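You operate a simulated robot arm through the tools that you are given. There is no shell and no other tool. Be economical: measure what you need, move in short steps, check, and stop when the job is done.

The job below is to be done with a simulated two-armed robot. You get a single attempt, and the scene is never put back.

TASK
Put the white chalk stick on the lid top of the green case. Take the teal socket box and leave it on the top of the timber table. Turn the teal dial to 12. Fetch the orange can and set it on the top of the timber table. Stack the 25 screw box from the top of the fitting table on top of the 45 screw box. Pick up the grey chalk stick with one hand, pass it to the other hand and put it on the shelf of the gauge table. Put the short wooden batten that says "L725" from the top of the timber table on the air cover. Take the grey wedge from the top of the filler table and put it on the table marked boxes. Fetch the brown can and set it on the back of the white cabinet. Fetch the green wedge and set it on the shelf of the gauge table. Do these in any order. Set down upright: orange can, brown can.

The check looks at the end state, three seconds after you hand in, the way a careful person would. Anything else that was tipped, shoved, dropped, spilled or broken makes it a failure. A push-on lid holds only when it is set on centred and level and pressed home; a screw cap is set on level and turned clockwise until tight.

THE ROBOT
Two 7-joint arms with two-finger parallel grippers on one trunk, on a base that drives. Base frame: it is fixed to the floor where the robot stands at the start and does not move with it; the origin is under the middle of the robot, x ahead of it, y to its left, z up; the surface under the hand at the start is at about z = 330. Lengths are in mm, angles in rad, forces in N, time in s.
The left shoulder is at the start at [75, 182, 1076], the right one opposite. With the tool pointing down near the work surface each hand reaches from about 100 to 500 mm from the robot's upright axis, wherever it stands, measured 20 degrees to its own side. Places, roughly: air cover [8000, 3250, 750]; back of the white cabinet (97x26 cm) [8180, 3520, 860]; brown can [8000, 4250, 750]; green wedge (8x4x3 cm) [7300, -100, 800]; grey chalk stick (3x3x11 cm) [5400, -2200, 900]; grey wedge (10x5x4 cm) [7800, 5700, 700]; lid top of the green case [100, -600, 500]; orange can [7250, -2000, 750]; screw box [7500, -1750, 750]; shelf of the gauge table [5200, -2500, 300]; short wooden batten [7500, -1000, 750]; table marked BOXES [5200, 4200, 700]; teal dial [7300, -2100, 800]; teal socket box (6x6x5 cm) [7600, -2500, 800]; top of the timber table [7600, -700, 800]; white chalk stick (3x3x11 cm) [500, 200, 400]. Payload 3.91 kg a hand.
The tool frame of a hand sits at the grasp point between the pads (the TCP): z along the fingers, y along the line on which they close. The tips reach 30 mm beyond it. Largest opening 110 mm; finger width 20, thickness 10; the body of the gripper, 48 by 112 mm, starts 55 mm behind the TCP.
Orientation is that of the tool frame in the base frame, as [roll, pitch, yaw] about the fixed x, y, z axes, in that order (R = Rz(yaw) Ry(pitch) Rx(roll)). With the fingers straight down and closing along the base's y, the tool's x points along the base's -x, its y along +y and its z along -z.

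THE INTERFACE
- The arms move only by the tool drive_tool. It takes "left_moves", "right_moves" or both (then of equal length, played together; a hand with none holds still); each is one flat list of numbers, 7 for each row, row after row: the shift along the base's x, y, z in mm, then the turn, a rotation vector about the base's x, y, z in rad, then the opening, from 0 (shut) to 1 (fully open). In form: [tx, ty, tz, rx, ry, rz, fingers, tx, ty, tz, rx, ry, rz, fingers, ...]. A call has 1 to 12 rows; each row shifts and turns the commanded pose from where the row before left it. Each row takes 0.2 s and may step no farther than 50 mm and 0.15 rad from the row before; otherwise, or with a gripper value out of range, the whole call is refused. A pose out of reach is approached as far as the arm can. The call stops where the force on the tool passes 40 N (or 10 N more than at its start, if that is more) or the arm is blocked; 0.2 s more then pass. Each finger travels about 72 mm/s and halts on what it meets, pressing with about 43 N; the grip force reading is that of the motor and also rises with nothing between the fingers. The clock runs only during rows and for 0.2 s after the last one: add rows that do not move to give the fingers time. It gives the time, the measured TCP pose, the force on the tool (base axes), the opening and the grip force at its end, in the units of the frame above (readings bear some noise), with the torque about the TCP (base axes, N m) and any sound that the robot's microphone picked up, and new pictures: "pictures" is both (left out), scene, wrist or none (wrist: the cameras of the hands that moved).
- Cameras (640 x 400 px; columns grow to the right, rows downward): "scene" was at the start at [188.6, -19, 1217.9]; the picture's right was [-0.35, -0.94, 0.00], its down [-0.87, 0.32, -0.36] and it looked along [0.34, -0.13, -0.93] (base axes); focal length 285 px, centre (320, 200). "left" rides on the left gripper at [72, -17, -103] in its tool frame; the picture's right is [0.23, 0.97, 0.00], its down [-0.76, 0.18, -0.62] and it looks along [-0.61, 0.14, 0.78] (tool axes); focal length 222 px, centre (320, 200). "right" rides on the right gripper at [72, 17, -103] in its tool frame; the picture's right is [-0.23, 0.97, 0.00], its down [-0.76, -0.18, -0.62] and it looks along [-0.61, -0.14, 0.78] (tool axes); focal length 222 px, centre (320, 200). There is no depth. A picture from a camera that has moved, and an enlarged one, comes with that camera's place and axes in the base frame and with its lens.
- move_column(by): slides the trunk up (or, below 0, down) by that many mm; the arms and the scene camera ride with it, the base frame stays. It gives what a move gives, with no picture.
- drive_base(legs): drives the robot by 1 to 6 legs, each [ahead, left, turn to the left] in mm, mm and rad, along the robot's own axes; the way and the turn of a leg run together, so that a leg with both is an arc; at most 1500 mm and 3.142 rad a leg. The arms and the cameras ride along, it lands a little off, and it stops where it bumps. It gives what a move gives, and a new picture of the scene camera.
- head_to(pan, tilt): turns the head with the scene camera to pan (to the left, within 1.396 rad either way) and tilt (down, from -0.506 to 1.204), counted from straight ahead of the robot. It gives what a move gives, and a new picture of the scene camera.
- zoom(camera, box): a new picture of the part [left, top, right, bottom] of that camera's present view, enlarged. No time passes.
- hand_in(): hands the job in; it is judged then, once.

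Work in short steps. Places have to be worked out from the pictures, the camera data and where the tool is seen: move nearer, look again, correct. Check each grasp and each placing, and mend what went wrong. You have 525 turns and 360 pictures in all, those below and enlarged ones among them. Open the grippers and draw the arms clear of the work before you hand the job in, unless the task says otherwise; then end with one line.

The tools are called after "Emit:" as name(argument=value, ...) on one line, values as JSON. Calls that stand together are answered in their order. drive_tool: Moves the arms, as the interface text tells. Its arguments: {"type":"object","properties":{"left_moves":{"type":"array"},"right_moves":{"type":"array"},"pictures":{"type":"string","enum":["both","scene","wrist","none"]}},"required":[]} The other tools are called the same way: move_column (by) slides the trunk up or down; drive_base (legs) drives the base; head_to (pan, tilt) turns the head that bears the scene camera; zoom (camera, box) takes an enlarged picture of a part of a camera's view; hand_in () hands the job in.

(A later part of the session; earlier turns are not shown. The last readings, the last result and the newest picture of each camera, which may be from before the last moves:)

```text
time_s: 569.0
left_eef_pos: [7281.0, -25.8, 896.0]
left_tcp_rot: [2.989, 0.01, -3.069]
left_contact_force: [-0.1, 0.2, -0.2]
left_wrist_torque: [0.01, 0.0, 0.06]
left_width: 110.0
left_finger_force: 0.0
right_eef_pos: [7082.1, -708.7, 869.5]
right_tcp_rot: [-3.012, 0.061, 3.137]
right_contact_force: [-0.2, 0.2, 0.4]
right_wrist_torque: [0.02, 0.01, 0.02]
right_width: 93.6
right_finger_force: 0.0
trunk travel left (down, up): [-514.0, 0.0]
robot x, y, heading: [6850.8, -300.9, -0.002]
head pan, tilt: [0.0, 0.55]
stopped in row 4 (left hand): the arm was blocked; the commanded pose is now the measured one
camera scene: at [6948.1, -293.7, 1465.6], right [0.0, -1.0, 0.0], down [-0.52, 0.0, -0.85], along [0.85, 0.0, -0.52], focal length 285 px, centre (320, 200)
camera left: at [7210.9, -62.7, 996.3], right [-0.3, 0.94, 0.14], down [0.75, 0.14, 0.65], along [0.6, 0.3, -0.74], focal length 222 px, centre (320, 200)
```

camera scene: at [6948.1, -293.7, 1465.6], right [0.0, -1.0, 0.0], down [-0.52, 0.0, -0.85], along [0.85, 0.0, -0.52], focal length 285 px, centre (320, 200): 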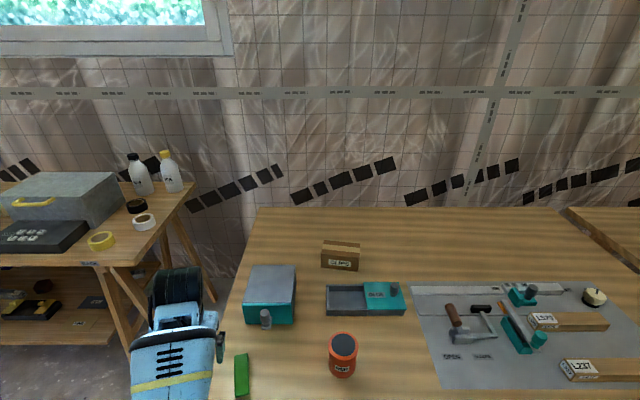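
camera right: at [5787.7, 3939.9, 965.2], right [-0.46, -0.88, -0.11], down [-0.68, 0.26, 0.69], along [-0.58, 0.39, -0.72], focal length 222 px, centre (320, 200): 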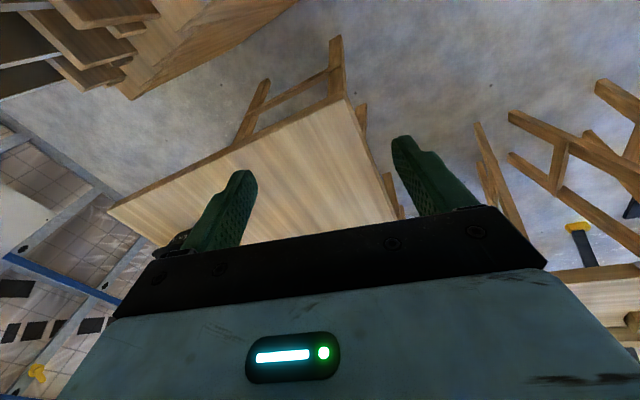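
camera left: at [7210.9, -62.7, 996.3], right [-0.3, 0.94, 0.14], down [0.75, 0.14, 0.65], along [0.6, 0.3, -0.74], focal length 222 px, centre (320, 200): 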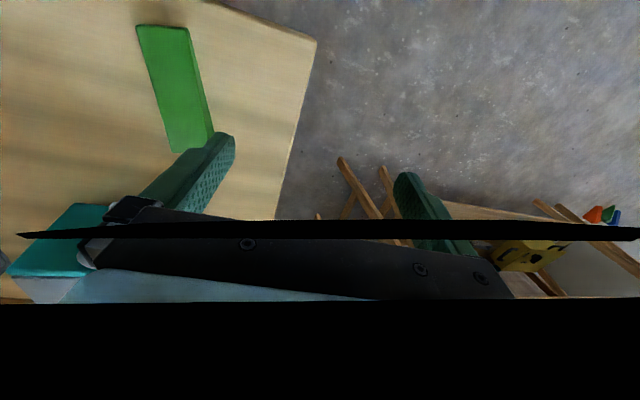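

The arm is cramped again. Back the base 150 mm and reach forward instead.

Emit:
drive_base(legs=[[-160, 0, 0]])

Emit:
drive_tool(left_moves=[40, -10, 10, -0.04, 0, -0.02, 1, 40, -20, 5, -0.04, 0, -0.02, 1, 40, -30, 0, -0.04, 0, -0.02, 1, 30, -30, 0, -0.03, 0, -0.01, 1, 10, -10, 0, 0, 0, 0, 1, 0, 0, 0, 0, 0, 0, 1], pictures="wrist")

```text
time_s: 570.5
left_eef_pos: [7121.1, -26.0, 897.2]
left_tcp_rot: [2.99, 0.012, -3.07]
left_contact_force: [1.1, -0.9, 0.2]
left_wrist_torque: [-0.04, -0.03, 0.02]
left_width: 109.7
left_finger_force: 0.2
right_eef_pos: [6923.7, -708.7, 868.9]
right_tcp_rot: [-3.013, 0.063, 3.138]
right_contact_force: [0.3, -0.1, 0.3]
right_wrist_torque: [0.01, 0.01, 0.02]
right_width: 93.5
right_finger_force: 0.0
trunk travel left (down, up): [-514.0, 0.0]
robot x, y, heading: [6690.6, -296.0, 0.005]
head pan, tilt: [0.0, 0.55]
camera scene: at [6787.8, -293.6, 1465.6], right [0.0, -1.0, 0.0], down [-0.52, 0.0, -0.85], along [0.85, 0.0, -0.52], focal length 285 px, centre (320, 200)
```

scene: 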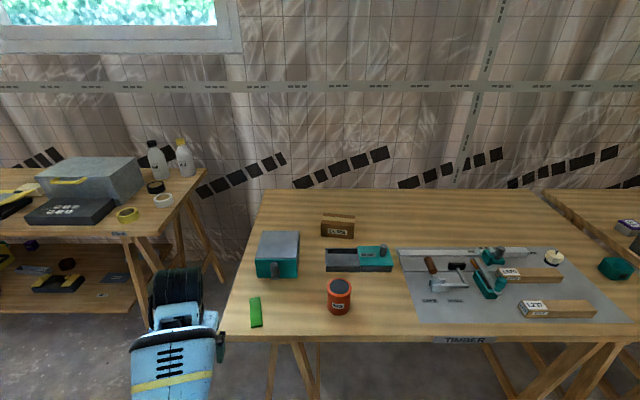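

```text
time_s: 571.9
left_eef_pos: [7281.5, -126.3, 910.0]
left_tcp_rot: [3.14, 0.006, -3.139]
left_contact_force: [-0.5, -0.5, 0.3]
left_wrist_torque: [0.01, 0.01, -0.02]
left_width: 110.1
left_finger_force: 0.0
right_eef_pos: [6922.6, -709.1, 870.4]
right_tcp_rot: [-3.012, 0.06, 3.137]
right_contact_force: [-0.1, 0.1, 0.0]
right_wrist_torque: [0.0, 0.02, 0.0]
right_width: 93.5
right_finger_force: 0.2
trunk travel left (down, up): [-514.0, 0.0]
robot x, y, heading: [6687.0, -291.0, 0.005]
head pan, tilt: [0.0, 0.55]
camera left: at [7209.6, -142.5, 1014.4], right [-0.23, 0.97, 0.0], down [0.76, 0.18, 0.63], along [0.61, 0.14, -0.78], focal length 222 px, centre (320, 200)
```

left: 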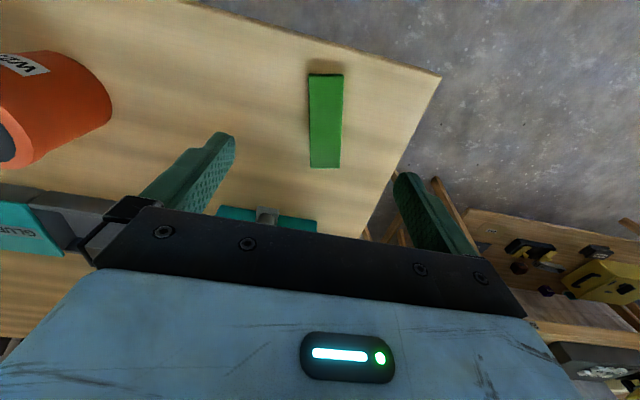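

Emit:
zoom(camera="left", box=[270, 50, 390, 190])

```text
2.86 times, centred on (330, 120) of left
camera zoom: at [7209.6, -142.5, 1014.4], right [-0.23, 0.97, 0.0], down [0.76, 0.18, 0.63], along [0.61, 0.14, -0.78], focal length 635 px, centre (291, 429)
```

zoom: 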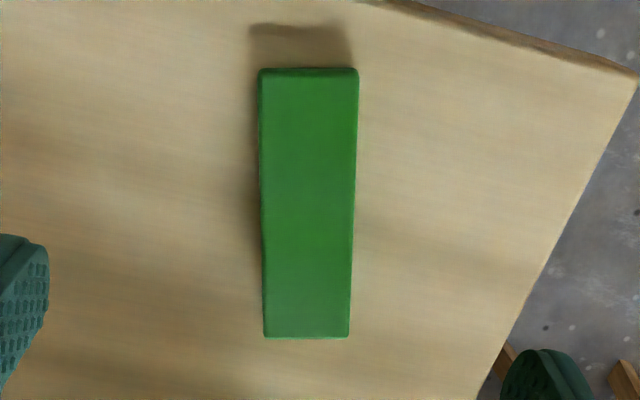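

Emit:
zoom(camera="scene", box=[225, 280, 295, 340])

```text
6.67 times, centred on (260, 310) of scene
camera zoom: at [6788.5, -293.6, 1465.5], right [0.0, -1.0, 0.0], down [-0.52, 0.0, -0.85], along [0.85, 0.0, -0.52], focal length 1898 px, centre (720, -533)
```

zoom: 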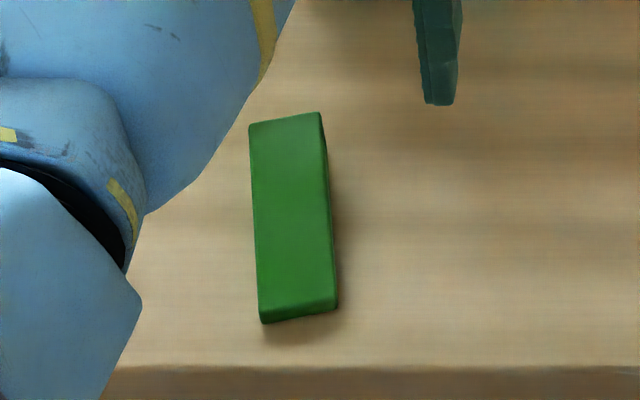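

Wedge: thin end near, thick end far, yaw ≈+0.2, width ≈30. Grasp near (7288,-120) with 0.3 forward tilt (needed later for the low shelf).

Emit:
drive_tool(left_moves=[2, 2, -15, 0, -0.1, 0.07, 1, 2, 2, -15, 0, -0.1, 0.07, 1, 2, 2, -15, 0, -0.1, 0.06, 1, 0, 0, -10, 0, 0, 0, 1, 0, 0, 0, 0, 0, 0, 1], pictures="wrist")

```text
time_s: 573.1
left_eef_pos: [7287.4, -121.8, 855.6]
left_tcp_rot: [-3.109, 0.302, -2.932]
left_contact_force: [0.2, 0.2, 0.9]
left_wrist_torque: [0.01, -0.02, 0.02]
left_width: 109.9
left_finger_force: 0.1
right_eef_pos: [6923.2, -709.0, 870.2]
right_tcp_rot: [-3.012, 0.062, 3.138]
right_contact_force: [-0.5, -0.1, -0.7]
right_wrist_torque: [-0.01, -0.03, -0.01]
right_width: 93.7
right_finger_force: 0.0
trunk travel left (down, up): [-514.0, 0.0]
robot x, y, heading: [6683.3, -295.0, -0.001]
head pan, tilt: [0.0, 0.55]
camera left: at [7192.7, -153.6, 934.2], right [-0.41, 0.91, -0.1], down [0.49, 0.31, 0.82], along [0.77, 0.28, -0.57], focal length 222 px, centre (320, 200)
```

left: 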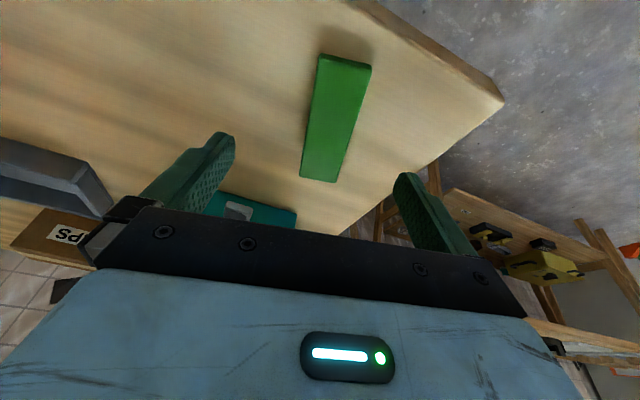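

Aligned. Lower and close.

Emit:
drive_tool(left_moves=[1, 2, -12, 0, 0, 0, 1, 0, 0, -7, 0, 0, 0, 1, 0, 0, 0, 0, 0, 0, 0.6, 0, 0, 0, 0, 0, 0, 0.2, 0, 0, 0, 0, 0, 0, 0.2, 0, 0, 0, 0, 0, 0, 0.2, 0, 0, 0, 0, 0, 0, 0.2], pictures="wrist")

```text
time_s: 574.7
left_eef_pos: [7288.5, -118.1, 837.0]
left_tcp_rot: [-3.109, 0.304, -2.933]
left_contact_force: [0.7, -0.8, -0.3]
left_wrist_torque: [-0.02, 0.02, -0.01]
left_width: 28.8
left_finger_force: 43.0
right_eef_pos: [6922.3, -708.4, 870.1]
right_tcp_rot: [-3.013, 0.062, 3.138]
right_contact_force: [1.0, 0.0, -0.1]
right_wrist_torque: [0.02, 0.02, 0.03]
right_width: 93.7
right_finger_force: 0.1
trunk travel left (down, up): [-514.0, 0.0]
robot x, y, heading: [6688.8, -296.4, 0.003]
head pan, tilt: [0.0, 0.55]
camera left: at [7193.7, -151.1, 915.7], right [-0.41, 0.91, -0.1], down [0.49, 0.31, 0.82], along [0.77, 0.28, -0.57], focal length 222 px, centre (320, 200)
```

left: 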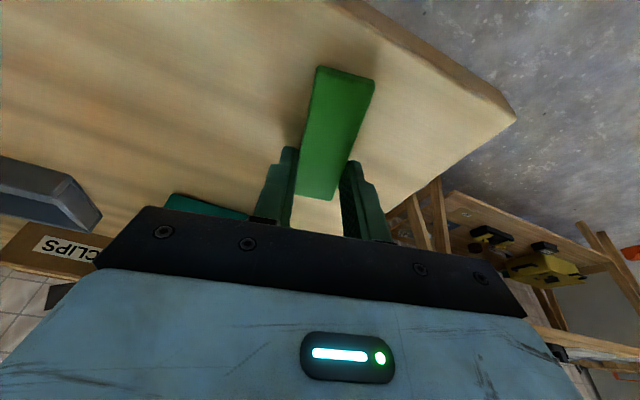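

Gripped. Lift, back off, turn to face the gauge table side and approach.

Emit:
drive_tool(left_moves=[0, 0, 30, 0, 0, 0, 0.2, 0, 0, 35, 0, 0, 0, 0.2, -10, 0, 30, 0, 0, 0, 0.2, 0, 0, 0, 0, 0, 0, 0.2], pictures="wrist")

Emit:
drive_base(legs=[[-300, 0, 0], [0, 0, -1.57], [700, 0, 0], [0, -1000, 0]])

```text
time_s: 575.7
left_eef_pos: [7278.9, -117.6, 931.9]
left_tcp_rot: [-3.111, 0.302, -2.933]
left_contact_force: [-0.9, 0.3, -0.3]
left_wrist_torque: [0.01, -0.01, 0.02]
left_width: 28.6
left_finger_force: 43.5
right_eef_pos: [6923.3, -708.4, 869.1]
right_tcp_rot: [-3.013, 0.062, 3.14]
right_contact_force: [0.4, -0.2, -1.2]
right_wrist_torque: [0.02, -0.01, -0.01]
right_width: 93.3
right_finger_force: 0.1
trunk travel left (down, up): [-514.0, 0.0]
robot x, y, heading: [6687.9, -296.7, 0.003]
head pan, tilt: [0.0, 0.55]
camera left: at [7183.9, -151.0, 1010.6], right [-0.41, 0.91, -0.1], down [0.49, 0.31, 0.82], along [0.77, 0.28, -0.57], focal length 222 px, centre (320, 200)
```

left: 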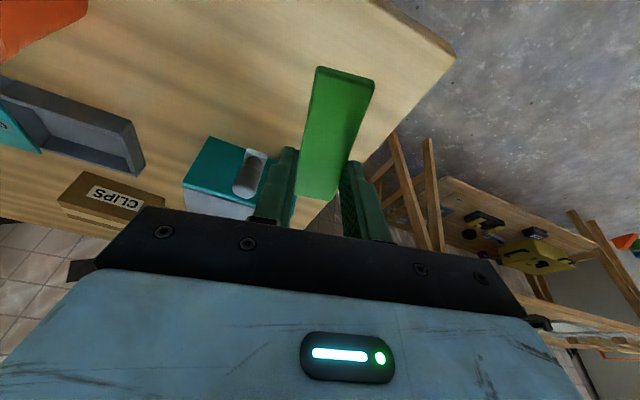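

```text
time_s: 593.7
left_eef_pos: [5572.2, -1594.2, 933.0]
left_tcp_rot: [-3.11, 0.302, 1.788]
left_contact_force: [0.2, -0.2, -0.9]
left_wrist_torque: [0.04, 0.04, 0.0]
left_width: 28.7
left_finger_force: 43.2
right_eef_pos: [4979.0, -1242.6, 870.4]
right_tcp_rot: [-3.013, 0.063, 1.576]
right_contact_force: [0.9, 0.5, -0.9]
right_wrist_torque: [-0.04, -0.01, 0.06]
right_width: 93.5
right_finger_force: 0.0
trunk travel left (down, up): [-514.0, 0.0]
robot x, y, heading: [5391.0, -1000.8, -1.564]
head pan, tilt: [0.0, 0.55]
camera scene: at [5393.6, -1102.9, 1465.6], right [-1.0, -0.01, 0.0], down [0.0, 0.52, -0.85], along [0.01, -0.85, -0.52], focal length 285 px, centre (320, 200)
```

scene: 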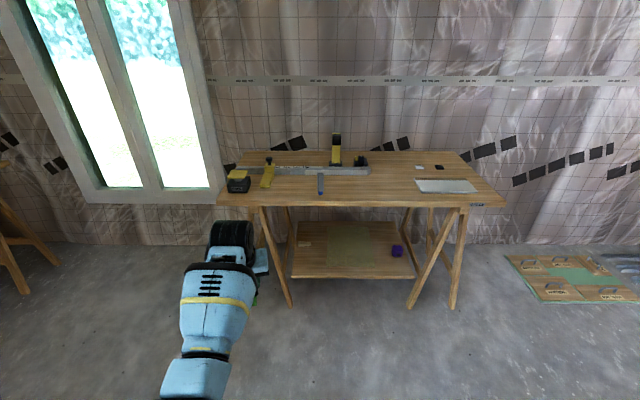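

Emit:
zoom(camera="scene", box=[210, 120, 510, 310])

```text
2.11 times, centred on (360, 215) of scene
camera zoom: at [5393.6, -1102.9, 1465.6], right [-1.0, -0.01, 0.0], down [0.0, 0.52, -0.85], along [0.01, -0.85, -0.52], focal length 599 px, centre (236, 168)
```

zoom: 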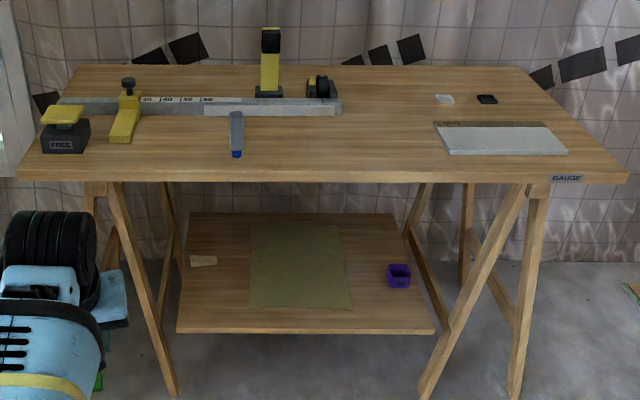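

The grey chalk stands on the gauge table at ≈[5393,-2150]; the shelf is below (front edge ≈ y −2190, z≈300). I position in front, lower the trunk, then drive the wedge in under the table.

Emit:
drive_base(legs=[[0, -150, 0], [330, 0, 0]])

Emit:
move_column(by=-300)

Emit:
drive_tool(left_moves=[0, 0, 0, 0, 0, 0, 0.2], pictures="both")

```text
time_s: 597.4
left_eef_pos: [5421.3, -1922.4, 933.5]
left_tcp_rot: [-3.11, 0.301, 1.786]
left_contact_force: [-0.7, 0.1, -0.7]
left_wrist_torque: [-0.02, 0.0, 0.01]
left_width: 28.7
left_finger_force: 43.4
right_eef_pos: [4830.6, -1570.7, 869.4]
right_tcp_rot: [-3.012, 0.06, 1.574]
right_contact_force: [0.1, 0.8, 0.7]
right_wrist_torque: [0.0, 0.02, 0.0]
right_width: 93.5
right_finger_force: 0.0
trunk travel left (down, up): [-514.0, 0.0]
robot x, y, heading: [5242.0, -1337.8, -1.567]
head pan, tilt: [0.0, 0.55]
camera scene: at [5244.5, -1432.7, 1465.5], right [-1.0, -0.01, 0.0], down [0.0, 0.52, -0.85], along [0.01, -0.85, -0.52], focal length 285 px, centre (320, 200)
```

scene: 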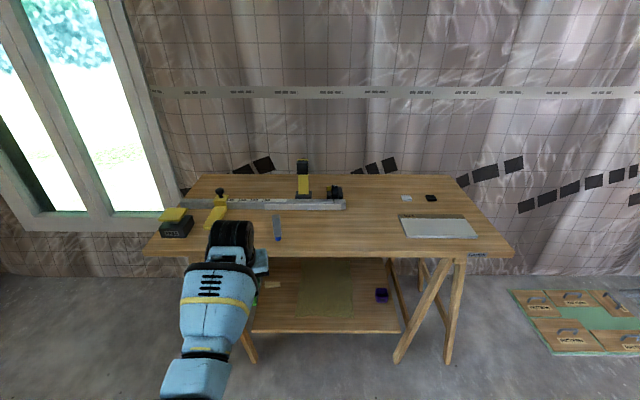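

```text
time_s: 600.4
left_eef_pos: [5421.7, -1924.1, 632.2]
left_tcp_rot: [-3.108, 0.306, 1.786]
left_contact_force: [-0.2, -0.2, 0.7]
left_wrist_torque: [-0.01, 0.03, -0.01]
left_width: 28.4
left_finger_force: 43.0
right_eef_pos: [4830.1, -1570.8, 569.2]
right_tcp_rot: [-3.013, 0.064, 1.574]
right_contact_force: [0.1, -0.4, -0.1]
right_wrist_torque: [0.01, 0.01, -0.03]
right_width: 93.5
right_finger_force: 0.1
trunk travel left (down, up): [-214.0, 300.0]
robot x, y, heading: [5241.3, -1329.4, -1.567]
head pan, tilt: [0.0, 0.55]
```

```text
time_s: 600.8
left_eef_pos: [5421.8, -1923.1, 633.4]
left_tcp_rot: [-3.108, 0.302, 1.786]
left_contact_force: [-0.1, 0.4, -0.1]
left_wrist_torque: [0.01, 0.0, -0.01]
left_width: 28.7
left_finger_force: 43.2
right_eef_pos: [4830.0, -1571.4, 569.5]
right_tcp_rot: [-3.011, 0.061, 1.576]
right_contact_force: [0.5, -0.5, 0.6]
right_wrist_torque: [-0.03, 0.0, -0.02]
right_width: 93.6
right_finger_force: 0.1
trunk travel left (down, up): [-214.0, 300.0]
robot x, y, heading: [5240.8, -1333.3, -1.563]
head pan, tilt: [0.0, 0.55]
camera scene: at [5245.5, -1595.2, 1138.6], right [-1.0, -0.01, 0.0], down [0.0, 0.52, -0.85], along [0.01, -0.85, -0.52], focal length 285 px, centre (320, 200)
camera left: at [5387.8, -1826.8, 710.6], right [0.91, 0.41, -0.1], down [0.31, -0.49, 0.82], along [0.29, -0.77, -0.57], focal length 222 px, centre (320, 200)
```

scene: 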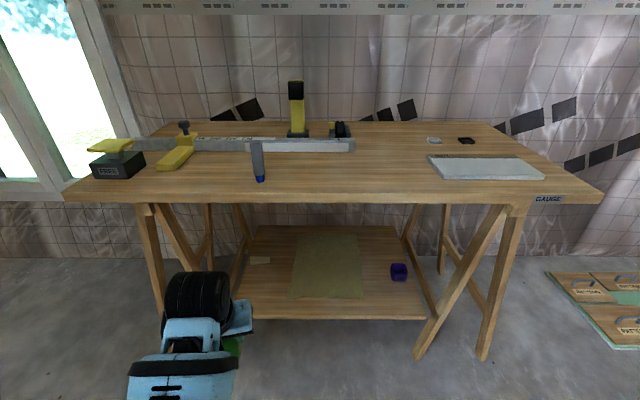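
left: 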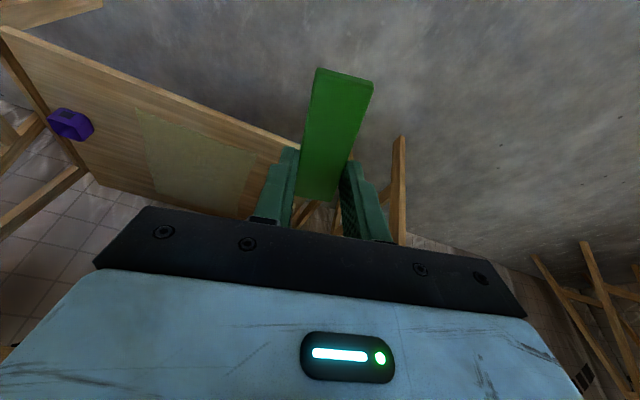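

Recomputed: table top z≈775 with edge y≈-2190, shelf z≈346 with front edge ≈-2165. Lower the trunk and drive in.

Emit:
move_column(by=-185)

Emit:
drive_base(legs=[[200, 0, 0]])

Emit:
drive_tool(left_moves=[0, 0, 0, 0, 0, 0, 0.2], pictures="wrist")

```text
time_s: 602.9
left_eef_pos: [5420.9, -1923.1, 447.0]
left_tcp_rot: [-3.109, 0.303, 1.785]
left_contact_force: [0.9, 0.2, -1.3]
left_wrist_torque: [0.02, 0.03, 0.0]
left_width: 28.6
left_finger_force: 43.0
right_eef_pos: [4828.3, -1570.4, 373.6]
right_tcp_rot: [-3.013, -0.021, 1.575]
right_contact_force: [0.3, 0.1, -0.4]
right_wrist_torque: [-0.01, 0.01, 0.02]
right_width: 93.6
right_finger_force: 0.0
trunk travel left (down, up): [-29.0, 485.0]
robot x, y, heading: [5245.2, -1334.8, -1.565]
head pan, tilt: [0.0, 0.55]
```

```text
time_s: 604.5
left_eef_pos: [5421.8, -2122.1, 446.9]
left_tcp_rot: [-3.108, 0.304, 1.786]
left_contact_force: [0.0, 0.2, 0.1]
left_wrist_torque: [0.01, 0.0, 0.0]
left_width: 28.3
left_finger_force: 43.3
right_eef_pos: [4830.5, -1767.5, 373.4]
right_tcp_rot: [-3.012, -0.024, 1.572]
right_contact_force: [-0.9, -0.2, -0.2]
right_wrist_torque: [-0.01, 0.01, -0.02]
right_width: 93.6
right_finger_force: 0.0
trunk travel left (down, up): [-29.0, 485.0]
robot x, y, heading: [5246.0, -1531.3, -1.562]
head pan, tilt: [0.0, 0.55]
camera scene: at [5246.8, -1864.9, 930.8], right [-1.0, -0.01, 0.0], down [0.0, 0.52, -0.85], along [0.0, -0.85, -0.52], focal length 285 px, centre (320, 200)
```

scene: 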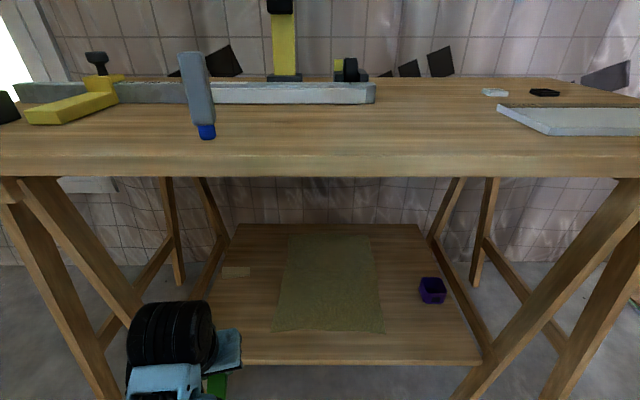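

```text
time_s: 604.9
left_eef_pos: [5422.1, -2121.3, 447.4]
left_tcp_rot: [-3.11, 0.303, 1.785]
left_contact_force: [-0.4, -0.8, -0.4]
left_wrist_torque: [-0.02, 0.02, -0.01]
left_width: 28.6
left_finger_force: 42.8
right_eef_pos: [4830.6, -1767.6, 374.1]
right_tcp_rot: [-3.013, -0.022, 1.573]
right_contact_force: [1.1, -0.9, 0.0]
right_wrist_torque: [0.01, 0.01, 0.0]
right_width: 93.7
right_finger_force: 0.2
trunk travel left (down, up): [-29.0, 485.0]
robot x, y, heading: [5244.7, -1535.4, -1.564]
head pan, tilt: [0.0, 0.55]
camera left: at [5388.5, -2025.6, 525.4], right [0.91, 0.41, -0.1], down [0.31, -0.49, 0.82], along [0.29, -0.77, -0.57], focal length 222 px, centre (320, 200)
```

left: 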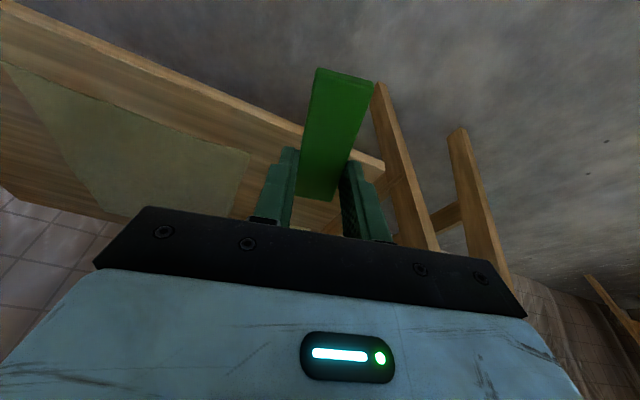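

Shift right 65 (so the wedge is well inside the shelf) and go forward 130.

Emit:
drive_base(legs=[[0, -65, 0], [130, 0, 0]])

Emit:
drive_tool(left_moves=[0, 0, 0, 0, 0, 0, 0.2], pictures="wrist")

```text
time_s: 607.0
left_eef_pos: [5358.2, -2250.8, 447.6]
left_tcp_rot: [-3.11, 0.304, 1.786]
left_contact_force: [-0.3, -0.1, 0.0]
left_wrist_torque: [-0.03, 0.01, 0.02]
left_width: 28.6
left_finger_force: 43.2
right_eef_pos: [4765.4, -1897.2, 373.6]
right_tcp_rot: [-3.013, -0.022, 1.572]
right_contact_force: [0.4, -0.6, 0.1]
right_wrist_torque: [-0.01, 0.04, -0.02]
right_width: 93.5
right_finger_force: 0.0
trunk travel left (down, up): [-29.0, 485.0]
robot x, y, heading: [5180.0, -1663.8, -1.563]
head pan, tilt: [0.0, 0.55]
camera scene: at [5182.7, -1994.2, 930.8], right [-1.0, -0.01, 0.0], down [0.0, 0.52, -0.85], along [0.0, -0.85, -0.52], focal length 285 px, centre (320, 200)
```

scene: 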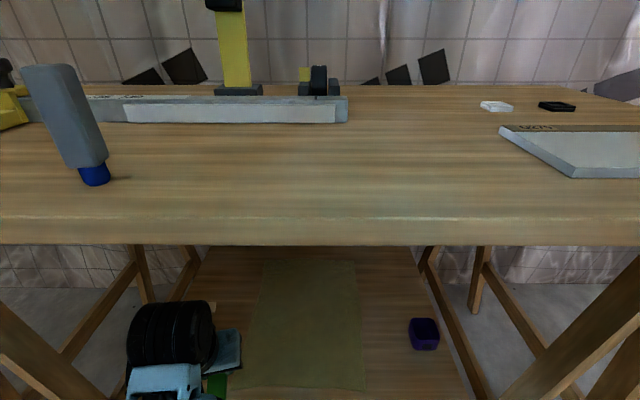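

```text
time_s: 607.4
left_eef_pos: [5357.5, -2250.8, 445.8]
left_tcp_rot: [-3.111, 0.305, 1.786]
left_contact_force: [0.0, 0.3, 0.8]
left_wrist_torque: [0.02, -0.01, 0.01]
left_width: 28.5
left_finger_force: 42.6
right_eef_pos: [4766.1, -1897.4, 374.0]
right_tcp_rot: [-3.012, -0.024, 1.572]
right_contact_force: [-0.8, 0.9, 0.6]
right_wrist_torque: [-0.02, 0.01, 0.01]
right_width: 93.5
right_finger_force: 0.1
trunk travel left (down, up): [-29.0, 485.0]
robot x, y, heading: [5182.3, -1661.9, -1.568]
head pan, tilt: [0.0, 0.55]
camera left: at [5324.5, -2154.8, 525.4], right [0.91, 0.41, -0.1], down [0.31, -0.49, 0.82], along [0.29, -0.77, -0.57], focal length 222 px, centre (320, 200)
```

left: 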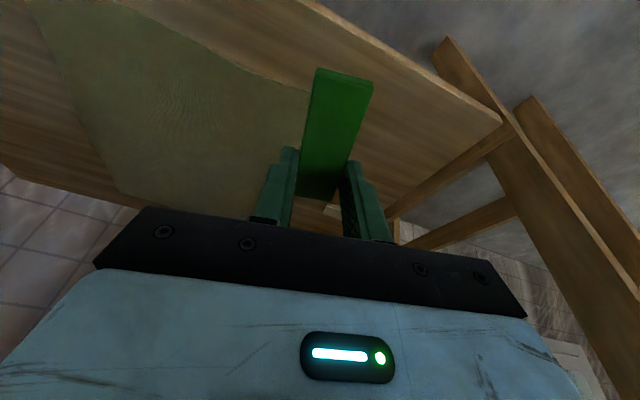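

Need ~45 mm more depth. Drive forward 45, then lower to the shelf.

Emit:
drive_base(legs=[[45, 0, 0]])

Emit:
drive_tool(left_moves=[0, 0, -20, 0, 0, 0, 0.2, 0, 0, -15, 0, 0, 0, 0.2, 0, 0, -8, 0, 0, 0, 0.2, 0, 0, -5, 0, 0, 0, 0.2, 0, 0, -5, 0, 0, 0, 0.2, 0, 0, -5, 0, 0, 0, 0.2, 0, 0, 0, 0, 0, 0, 0.2], pictures="wrist")

```text
time_s: 608.3
left_eef_pos: [5358.8, -2296.0, 446.9]
left_tcp_rot: [-3.11, 0.303, 1.786]
left_contact_force: [0.1, 0.5, -0.6]
left_wrist_torque: [-0.04, 0.01, 0.0]
left_width: 28.4
left_finger_force: 42.9
right_eef_pos: [4765.8, -1942.2, 373.6]
right_tcp_rot: [-3.013, -0.022, 1.573]
right_contact_force: [-0.3, -0.1, -0.7]
right_wrist_torque: [0.0, -0.01, 0.01]
right_width: 93.6
right_finger_force: 0.1
trunk travel left (down, up): [-29.0, 485.0]
robot x, y, heading: [5183.4, -1707.8, -1.568]
head pan, tilt: [0.0, 0.55]
camera scene: at [5183.0, -2038.5, 930.8], right [-1.0, -0.01, 0.0], down [0.0, 0.52, -0.85], along [0.0, -0.85, -0.52], focal length 285 px, centre (320, 200)
```

scene: 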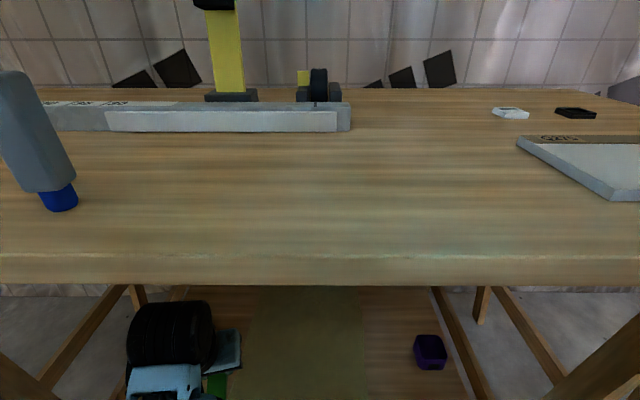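

```text
time_s: 609.9
left_eef_pos: [5358.8, -2295.3, 390.4]
left_tcp_rot: [-3.11, 0.303, 1.784]
left_contact_force: [0.2, 0.2, 0.5]
left_wrist_torque: [0.02, 0.03, 0.02]
left_width: 28.5
left_finger_force: 43.0
right_eef_pos: [4766.4, -1943.4, 373.6]
right_tcp_rot: [-3.013, -0.023, 1.572]
right_contact_force: [-1.1, 0.2, -0.4]
right_wrist_torque: [0.0, 0.0, -0.02]
right_width: 93.6
right_finger_force: 0.1
trunk travel left (down, up): [-29.0, 485.0]
robot x, y, heading: [5177.6, -1708.4, -1.567]
head pan, tilt: [0.0, 0.55]
camera left: at [5324.6, -2198.9, 467.6], right [0.91, 0.41, -0.1], down [0.31, -0.49, 0.82], along [0.29, -0.77, -0.57], focal length 222 px, centre (320, 200)
```

left: 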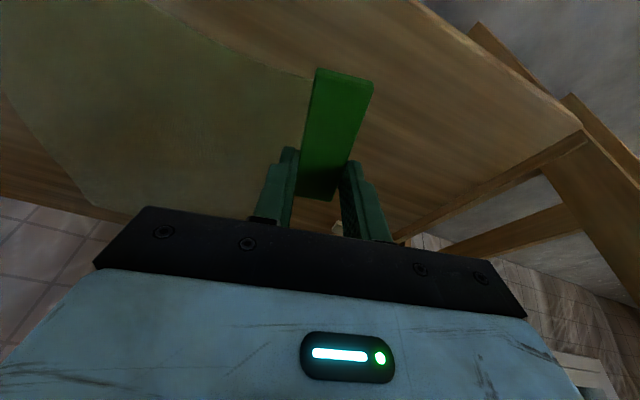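

Emit:
drive_tool(left_moves=[0, 0, -6, 0, 0, 0, 0.2, 0, 0, -6, 0, 0, 0, 0.2, 0, 0, -6, 0, 0, 0, 0.2, 0, 0, -5, 0, 0, 0, 0.2, 0, 0, -5, 0, 0, 0, 0.2, 0, 0, -5, 0, 0, 0, 0.2, 0, 0, -5, 0, 0, 0, 0.2, 0, 0, -5, 0, 0, 0, 0.2, 0, 0, -5, 0, 0, 0, 0.2, 0, 0, 0, 0, 0, 0, 0.2], pictures="wrist")

```text
time_s: 612.1
left_eef_pos: [5359.2, -2310.1, 356.6]
left_tcp_rot: [-3.101, 0.339, 1.791]
left_contact_force: [-0.4, -0.3, 0.5]
left_wrist_torque: [-0.01, 0.02, 0.02]
left_width: 28.5
left_finger_force: 43.2
right_eef_pos: [4767.6, -1941.7, 375.6]
right_tcp_rot: [-3.011, -0.022, 1.573]
right_contact_force: [-0.1, -0.3, -0.4]
right_wrist_torque: [0.01, 0.0, -0.01]
right_width: 93.6
right_finger_force: 0.1
trunk travel left (down, up): [-29.0, 485.0]
robot x, y, heading: [5179.6, -1707.1, -1.563]
head pan, tilt: [0.0, 0.55]
camera left: at [5325.2, -2211.8, 432.3], right [0.91, 0.41, -0.11], down [0.31, -0.46, 0.83], along [0.29, -0.79, -0.54], focal length 222 px, centre (320, 200)
```

left: 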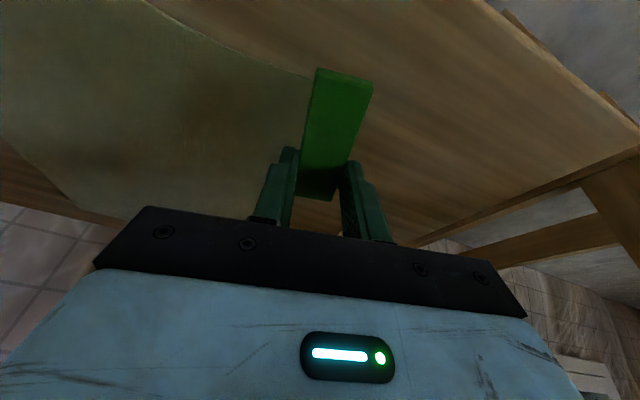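

Use the remaining trunk travel for the final descent.

Emit:
move_column(by=-12)

Emit:
move_column(by=-12)

Emit:
drive_tool(left_moves=[0, 0, 0, 0, 0, 0, 0.2], pictures="wrist")

```text
time_s: 612.7
left_eef_pos: [5360.1, -2321.0, 355.5]
left_tcp_rot: [-3.098, 0.359, 1.795]
left_contact_force: [-0.3, 1.1, -0.4]
left_wrist_torque: [0.0, -0.03, 0.01]
left_width: 28.6
left_finger_force: 43.0
right_eef_pos: [4766.2, -1942.3, 362.6]
right_tcp_rot: [-3.012, -0.022, 1.573]
right_contact_force: [-1.1, 0.0, -0.1]
right_wrist_torque: [0.03, 0.01, 0.02]
right_width: 93.6
right_finger_force: 0.2
trunk travel left (down, up): [-17.0, 497.0]
robot x, y, heading: [5180.6, -1707.5, -1.563]
head pan, tilt: [0.0, 0.55]
```

```text
time_s: 613.3
left_eef_pos: [5362.5, -2329.9, 354.0]
left_tcp_rot: [-3.092, 0.384, 1.795]
left_contact_force: [0.0, 0.4, -0.4]
left_wrist_torque: [0.02, 0.02, 0.0]
left_width: 28.8
left_finger_force: 42.6
right_eef_pos: [4767.1, -1941.8, 349.8]
right_tcp_rot: [-3.014, -0.023, 1.572]
right_contact_force: [0.5, -0.3, 1.1]
right_wrist_torque: [0.0, 0.01, 0.02]
right_width: 93.5
right_finger_force: 0.1
trunk travel left (down, up): [-5.0, 509.0]
robot x, y, heading: [5179.4, -1708.5, -1.567]
head pan, tilt: [0.0, 0.55]
```

```text
time_s: 613.9
left_eef_pos: [5362.1, -2330.0, 356.0]
left_tcp_rot: [-3.093, 0.39, 1.796]
left_contact_force: [1.1, 1.1, 0.2]
left_wrist_torque: [0.0, -0.03, 0.0]
left_width: 28.6
left_finger_force: 42.8
right_eef_pos: [4767.6, -1942.3, 349.5]
right_tcp_rot: [-3.013, -0.023, 1.574]
right_contact_force: [0.3, 1.0, 0.1]
right_wrist_torque: [-0.01, 0.0, 0.01]
right_width: 93.3
right_finger_force: 0.1
trunk travel left (down, up): [-5.0, 509.0]
robot x, y, heading: [5179.5, -1710.7, -1.567]
head pan, tilt: [0.0, 0.55]
stopped in row 1 (left hand): the arm was blocked; the commanded pose is now the measured one
camera left: at [5327.8, -2228.1, 425.5], right [0.9, 0.41, -0.13], down [0.31, -0.41, 0.86], along [0.29, -0.82, -0.5], focal length 222 px, centre (320, 200)
```

left: 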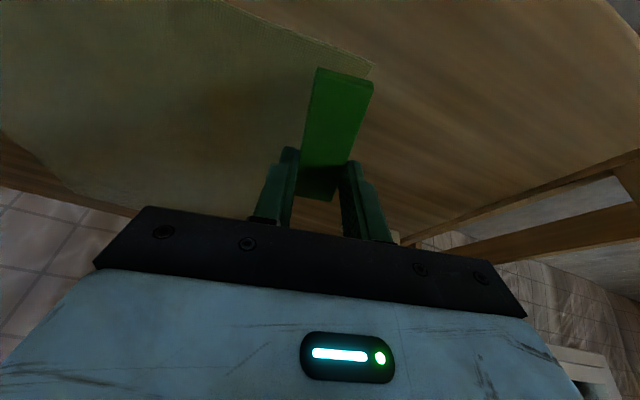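

The arm is link-limited here. Raise slightly, back the base 50 mm to straighten the arm, restore the tilt and lower again.

Emit:
drive_tool(left_moves=[0, 0, 15, 0, 0, 0, 0.2, 0, 0, 10, 0.04, 0, 0, 0.2, 0, 0, 0, 0, 0, 0, 0.2], pictures="none")

Emit:
drive_base(legs=[[-60, 0, 0]])

Emit:
drive_tool(left_moves=[0, -10, 0, 0.04, 0, 0, 0.2, 0, -10, -10, 0, 0, 0, 0.2, 0, 0, -10, 0, 0, 0, 0.2, 0, 0, -8, 0, 0, 0, 0.2, 0, 0, -6, 0, 0, 0, 0.2, 0, 0, 0, 0, 0, 0, 0.2], pictures="wrist")

```text
time_s: 614.7
left_eef_pos: [5361.7, -2329.4, 379.3]
left_tcp_rot: [-3.1, 0.347, 1.794]
left_contact_force: [-0.5, -0.2, -1.2]
left_wrist_torque: [0.01, 0.01, -0.01]
left_width: 28.6
left_finger_force: 43.0
right_eef_pos: [4765.6, -1942.2, 348.8]
right_tcp_rot: [-3.012, -0.022, 1.573]
right_contact_force: [-0.4, 0.1, 0.2]
right_wrist_torque: [-0.05, -0.02, -0.01]
right_width: 93.5
right_finger_force: 0.0
trunk travel left (down, up): [-5.0, 509.0]
robot x, y, heading: [5179.4, -1708.0, -1.57]
head pan, tilt: [0.0, 0.55]
```

```text
time_s: 615.7
left_eef_pos: [5361.2, -2270.3, 379.9]
left_tcp_rot: [-3.101, 0.347, 1.795]
left_contact_force: [0.1, 0.4, 0.0]
left_wrist_torque: [-0.01, -0.02, 0.01]
left_width: 28.7
left_finger_force: 43.1
right_eef_pos: [4764.9, -1882.7, 348.9]
right_tcp_rot: [-3.012, -0.022, 1.573]
right_contact_force: [-0.3, 0.2, 0.6]
right_wrist_torque: [0.05, -0.02, 0.04]
right_width: 93.6
right_finger_force: 0.0
trunk travel left (down, up): [-5.0, 509.0]
robot x, y, heading: [5177.3, -1646.5, -1.563]
head pan, tilt: [0.0, 0.55]
camera scene: at [5182.7, -1982.2, 914.8], right [-1.0, -0.01, 0.0], down [0.0, 0.52, -0.85], along [0.0, -0.85, -0.52], focal length 285 px, centre (320, 200)
```

scene: 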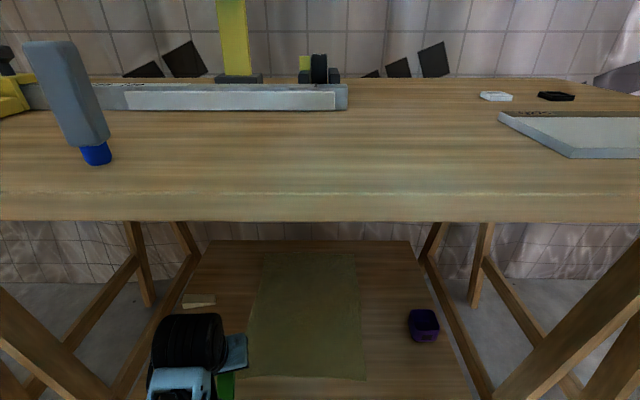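

```text
time_s: 617.1
left_eef_pos: [5361.7, -2290.7, 345.4]
left_tcp_rot: [-3.111, 0.309, 1.789]
left_contact_force: [0.6, 0.1, -0.6]
left_wrist_torque: [0.01, -0.02, -0.01]
left_width: 28.8
left_finger_force: 43.1
right_eef_pos: [4764.4, -1882.6, 350.2]
right_tcp_rot: [-3.012, -0.022, 1.572]
right_contact_force: [-0.2, -1.2, 0.4]
right_wrist_torque: [-0.02, -0.01, -0.01]
right_width: 93.3
right_finger_force: 0.1
trunk travel left (down, up): [-5.0, 509.0]
robot x, y, heading: [5179.4, -1647.6, -1.568]
head pan, tilt: [0.0, 0.55]
camera left: at [5326.8, -2193.8, 423.0], right [0.9, 0.41, -0.1], down [0.31, -0.48, 0.82], along [0.29, -0.77, -0.56], focal length 222 px, centre (320, 200)
```

left: 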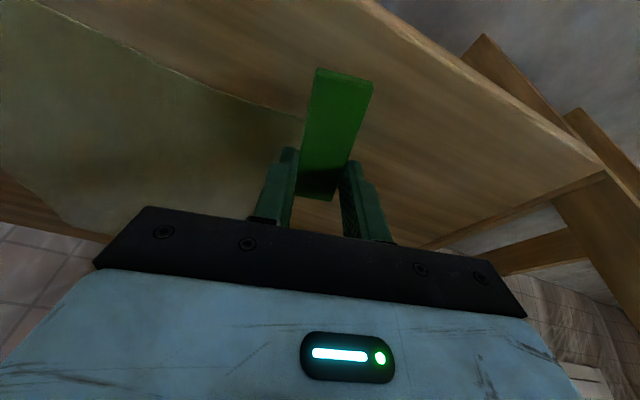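

Works. Lower further in small steps until contact.

Emit:
drive_tool(left_moves=[0, 0, -3, 0, 0, 0, 0.2, 0, 0, -3, 0, 0, 0, 0.2, 0, 0, -3, 0, 0, 0, 0.2, 0, 0, -3, 0, 0, 0, 0.2, 0, 0, -3, 0, 0, 0, 0.2, 0, 0, 0, 0, 0, 0, 0.2], pictures="none")

```text
time_s: 618.5
left_eef_pos: [5361.2, -2290.7, 331.2]
left_tcp_rot: [-3.112, 0.309, 1.79]
left_contact_force: [-0.5, -0.4, 0.8]
left_wrist_torque: [0.01, -0.02, -0.01]
left_width: 28.3
left_finger_force: 43.4
right_eef_pos: [4766.0, -1881.6, 349.9]
right_tcp_rot: [-3.014, -0.026, 1.571]
right_contact_force: [-1.2, -0.2, -0.4]
right_wrist_torque: [0.01, -0.02, 0.07]
right_width: 93.7
right_finger_force: 0.0
trunk travel left (down, up): [-5.0, 509.0]
robot x, y, heading: [5183.6, -1652.6, -1.562]
head pan, tilt: [0.0, 0.55]
```

Emit:
drive_tool(left_moves=[0, 0, -3, 0, 0, 0, 0.2, 0, 0, -3, 0, 0, 0, 0.2, 0, 0, -3, 0, 0, 0, 0.2, 0, 0, -3, 0, 0, 0, 0.2, 0, 0, -3, 0, 0, 0, 0.2, 0, 0, -3, 0, 0, 0, 0.2, 0, 0, -3, 0, 0, 0, 0.2, 0, 0, 0, 0, 0, 0, 0.2], pictures="wrist")

```text
time_s: 619.8
left_eef_pos: [5362.8, -2294.7, 322.7]
left_tcp_rot: [-3.107, 0.331, 1.795]
left_contact_force: [1.8, 0.0, 9.8]
left_wrist_torque: [-0.1, -0.05, 0.03]
left_width: 28.6
left_finger_force: 43.3
right_eef_pos: [4766.1, -1882.4, 349.2]
right_tcp_rot: [-3.012, -0.022, 1.574]
right_contact_force: [0.4, 0.4, 0.0]
right_wrist_torque: [-0.03, -0.01, 0.0]
right_width: 93.5
right_finger_force: 0.1
trunk travel left (down, up): [-5.0, 509.0]
robot x, y, heading: [5180.3, -1654.0, -1.565]
head pan, tilt: [0.0, 0.55]
stopped in row 6 (left hand): the force on the tool passed its limit at 42 N (the readings are from after the stop); the commanded pose is now the measured one
camera left: at [5328.0, -2196.8, 398.4], right [0.9, 0.42, -0.1], down [0.31, -0.47, 0.83], along [0.3, -0.78, -0.55], focal length 222 px, centre (320, 200)
```

left: 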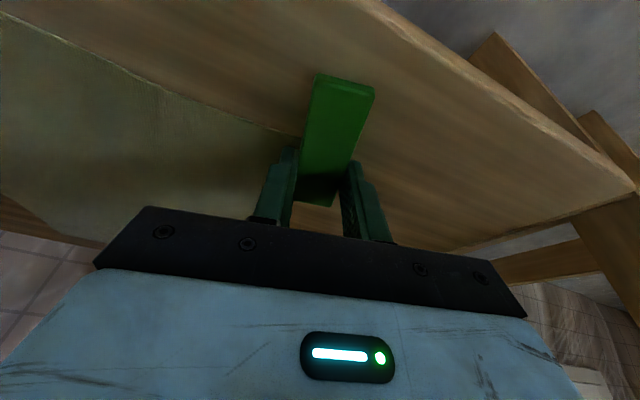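

Contact. Release, rise 80 mm under the table, then back out.

Emit:
drive_tool(left_moves=[0, 0, 1, 0, 0, 0, 0.2, 0, 0, 0, 0, 0, 0, 0.5, 0, 0, 0, 0, 0, 0, 0.7, 0, 0, 0, 0, 0, 0, 0.7, 0, 0, 20, 0, 0, 0, 0.7, 0, 0, 30, 0, 0, 0, 0.7, 0, 0, 30, 0, 0, 0, 0.7, 0, 0, 0, 0, 0, 0, 0.7], pictures="wrist")

Emit:
drive_base(legs=[[-350, 0, 0]])

```text
time_s: 621.6
left_eef_pos: [5362.2, -2294.1, 400.4]
left_tcp_rot: [-3.11, 0.32, 1.794]
left_contact_force: [0.9, -0.6, 0.0]
left_wrist_torque: [-0.02, -0.01, 0.0]
left_width: 77.1
left_finger_force: 0.1
right_eef_pos: [4766.0, -1882.7, 349.4]
right_tcp_rot: [-3.012, -0.023, 1.574]
right_contact_force: [0.4, 0.4, -0.1]
right_wrist_torque: [0.01, -0.03, -0.02]
right_width: 93.4
right_finger_force: 0.1
trunk travel left (down, up): [-5.0, 509.0]
robot x, y, heading: [5178.2, -1643.9, -1.565]
head pan, tilt: [0.0, 0.55]
camera left: at [5328.0, -2196.4, 476.8], right [0.9, 0.42, -0.1], down [0.31, -0.47, 0.83], along [0.3, -0.78, -0.55], focal length 222 px, centre (320, 200)
```

left: 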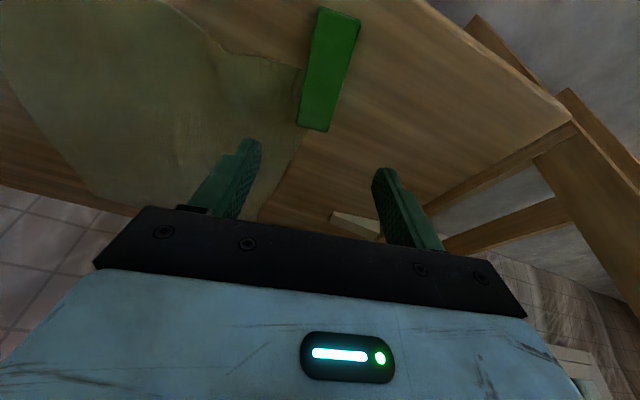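

```text
time_s: 623.8
left_eef_pos: [5361.9, -1945.5, 399.7]
left_tcp_rot: [-3.109, 0.322, 1.796]
left_contact_force: [-1.2, -0.4, 0.1]
left_wrist_torque: [0.02, -0.01, 0.05]
left_width: 77.1
left_finger_force: 0.0
right_eef_pos: [4764.1, -1535.7, 349.5]
right_tcp_rot: [-3.012, -0.023, 1.577]
right_contact_force: [-0.3, -0.4, 0.3]
right_wrist_torque: [-0.04, -0.03, 0.0]
right_width: 93.7
right_finger_force: 0.1
trunk travel left (down, up): [-5.0, 509.0]
robot x, y, heading: [5177.6, -1298.3, -1.558]
head pan, tilt: [0.0, 0.55]
camera scene: at [5181.1, -1634.7, 914.8], right [-1.0, -0.01, 0.0], down [0.0, 0.52, -0.85], along [0.01, -0.85, -0.52], focal length 285 px, centre (320, 200)
```

scene: 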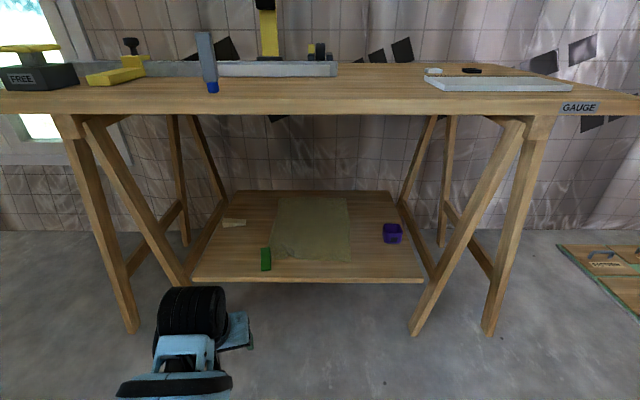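

Green wedge is on the shelf. Now the grey chalk: raise the trunk, shift to x≈5600 so the right arm faces it.

Emit:
move_column(by=440)

Emit:
drive_base(legs=[[0, 415, -0.01]])

```text
refused: 440 is not a number from -400 to 400
```

```text
time_s: 628.0
left_eef_pos: [5767.7, -1947.8, 399.7]
left_tcp_rot: [-3.11, 0.32, 1.782]
left_contact_force: [0.2, 0.5, 0.0]
left_wrist_torque: [0.04, 0.02, -0.02]
left_width: 77.4
left_finger_force: 0.1
right_eef_pos: [5175.8, -1530.3, 349.8]
right_tcp_rot: [-3.013, -0.023, 1.565]
right_contact_force: [0.4, 0.5, 0.1]
right_wrist_torque: [-0.01, -0.02, 0.03]
right_width: 93.5
right_finger_force: 0.1
trunk travel left (down, up): [-5.0, 509.0]
robot x, y, heading: [5587.6, -1302.7, -1.574]
head pan, tilt: [0.0, 0.55]
camera scene: at [5590.4, -1634.0, 914.8], right [-1.0, 0.0, 0.0], down [0.0, 0.52, -0.85], along [0.0, -0.85, -0.52], focal length 285 px, centre (320, 200)
```

scene: 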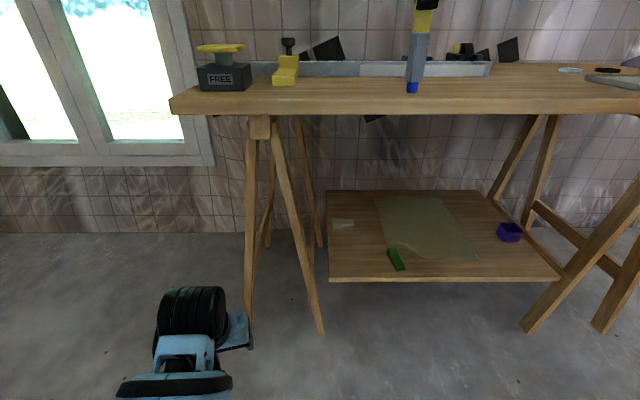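

Emit:
move_column(by=400)

Emit:
drive_tool(right_moves=[20, -25, 20, 0.02, 0.06, 0, 1, 30, -30, 20, 0, 0.06, 0, 1, 35, -30, 20, 0, 0, 0, 1, 40, -20, 20, 0, 0, 0, 1, 40, -20, 20, 0, 0, 0, 1, 40, -20, 20, 0, 0, 0, 1, 30, -20, 20, 0, 0, 0, 1, 0, 0, 0, 0, 0, 0, 1], pictures="both")

```text
time_s: 631.8
left_eef_pos: [5766.9, -1947.9, 800.1]
left_tcp_rot: [-3.109, 0.321, 1.785]
left_contact_force: [-0.2, 0.2, 0.5]
left_wrist_torque: [0.0, 0.01, 0.0]
left_width: 77.0
left_finger_force: 0.0
right_eef_pos: [5174.9, -1529.8, 749.5]
right_tcp_rot: [-3.013, -0.025, 1.561]
right_contact_force: [0.9, 0.3, -0.4]
right_wrist_torque: [-0.03, -0.02, -0.01]
right_width: 93.4
right_finger_force: 0.0
trunk travel left (down, up): [-405.0, 109.0]
robot x, y, heading: [5592.8, -1302.1, -1.576]
head pan, tilt: [0.0, 0.55]
```

```text
refused: row 3 steps farther than a row can; nothing moved
```

Emit:
drive_tool(right_moves=[20, -30, 20, -0.013, -0.064, 0, 1, 30, -30, 15, -0.013, -0.064, 0, 1, 35, -30, 15, 0, 0, 0, 1, 38, -25, 15, 0, 0, 0, 1, 38, -25, 15, 0, 0, 0, 1, 38, -25, 15, 0, 0, 0, 1, 36, -25, 15, 0, 0, 0, 1, 0, -30, 30, 0, 0, 0, 1, 0, 0, 30, 0, 0, 0, 1, 0, 0, 0, 0, 0, 0, 1], pictures="both")

```text
time_s: 634.0
left_eef_pos: [5767.1, -1948.0, 801.3]
left_tcp_rot: [-3.108, 0.321, 1.784]
left_contact_force: [-0.8, 0.2, 0.4]
left_wrist_torque: [-0.01, 0.01, -0.03]
left_width: 77.1
left_finger_force: 0.1
right_eef_pos: [5410.0, -1750.1, 920.2]
right_tcp_rot: [3.141, 0.002, 1.564]
right_contact_force: [-0.3, -0.2, 0.4]
right_wrist_torque: [0.03, -0.01, -0.03]
right_width: 110.0
right_finger_force: 0.1
trunk travel left (down, up): [-405.0, 109.0]
robot x, y, heading: [5589.0, -1302.6, -1.579]
head pan, tilt: [0.0, 0.55]
camera scene: at [5590.9, -1500.8, 1338.1], right [-1.0, 0.0, 0.0], down [0.0, 0.52, -0.85], along [0.0, -0.85, -0.52], focal length 285 px, centre (320, 200)
camera right: at [5427.0, -1678.9, 1022.0], right [0.97, -0.23, 0.0], down [-0.18, -0.76, 0.62], along [-0.15, -0.61, -0.78], focal length 222 px, centre (320, 200)
```

scene: 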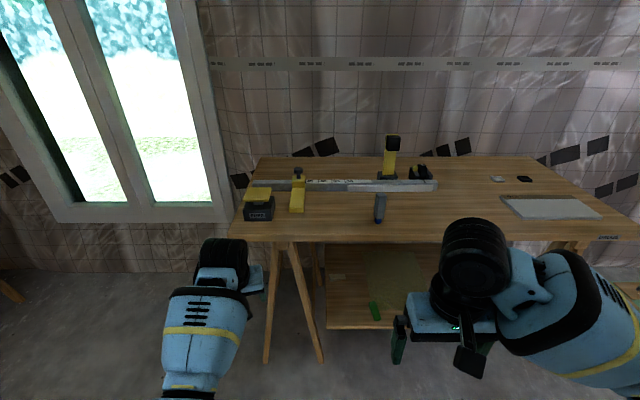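
right: 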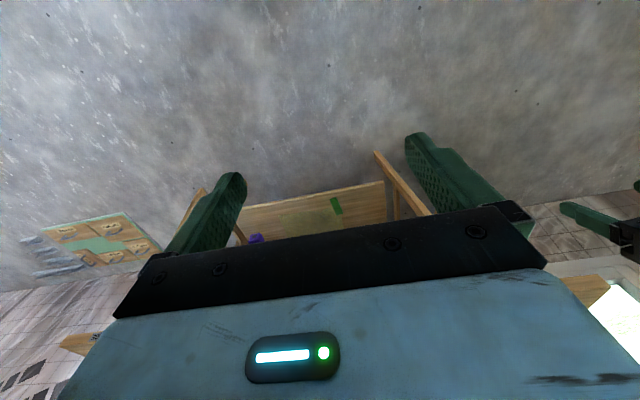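

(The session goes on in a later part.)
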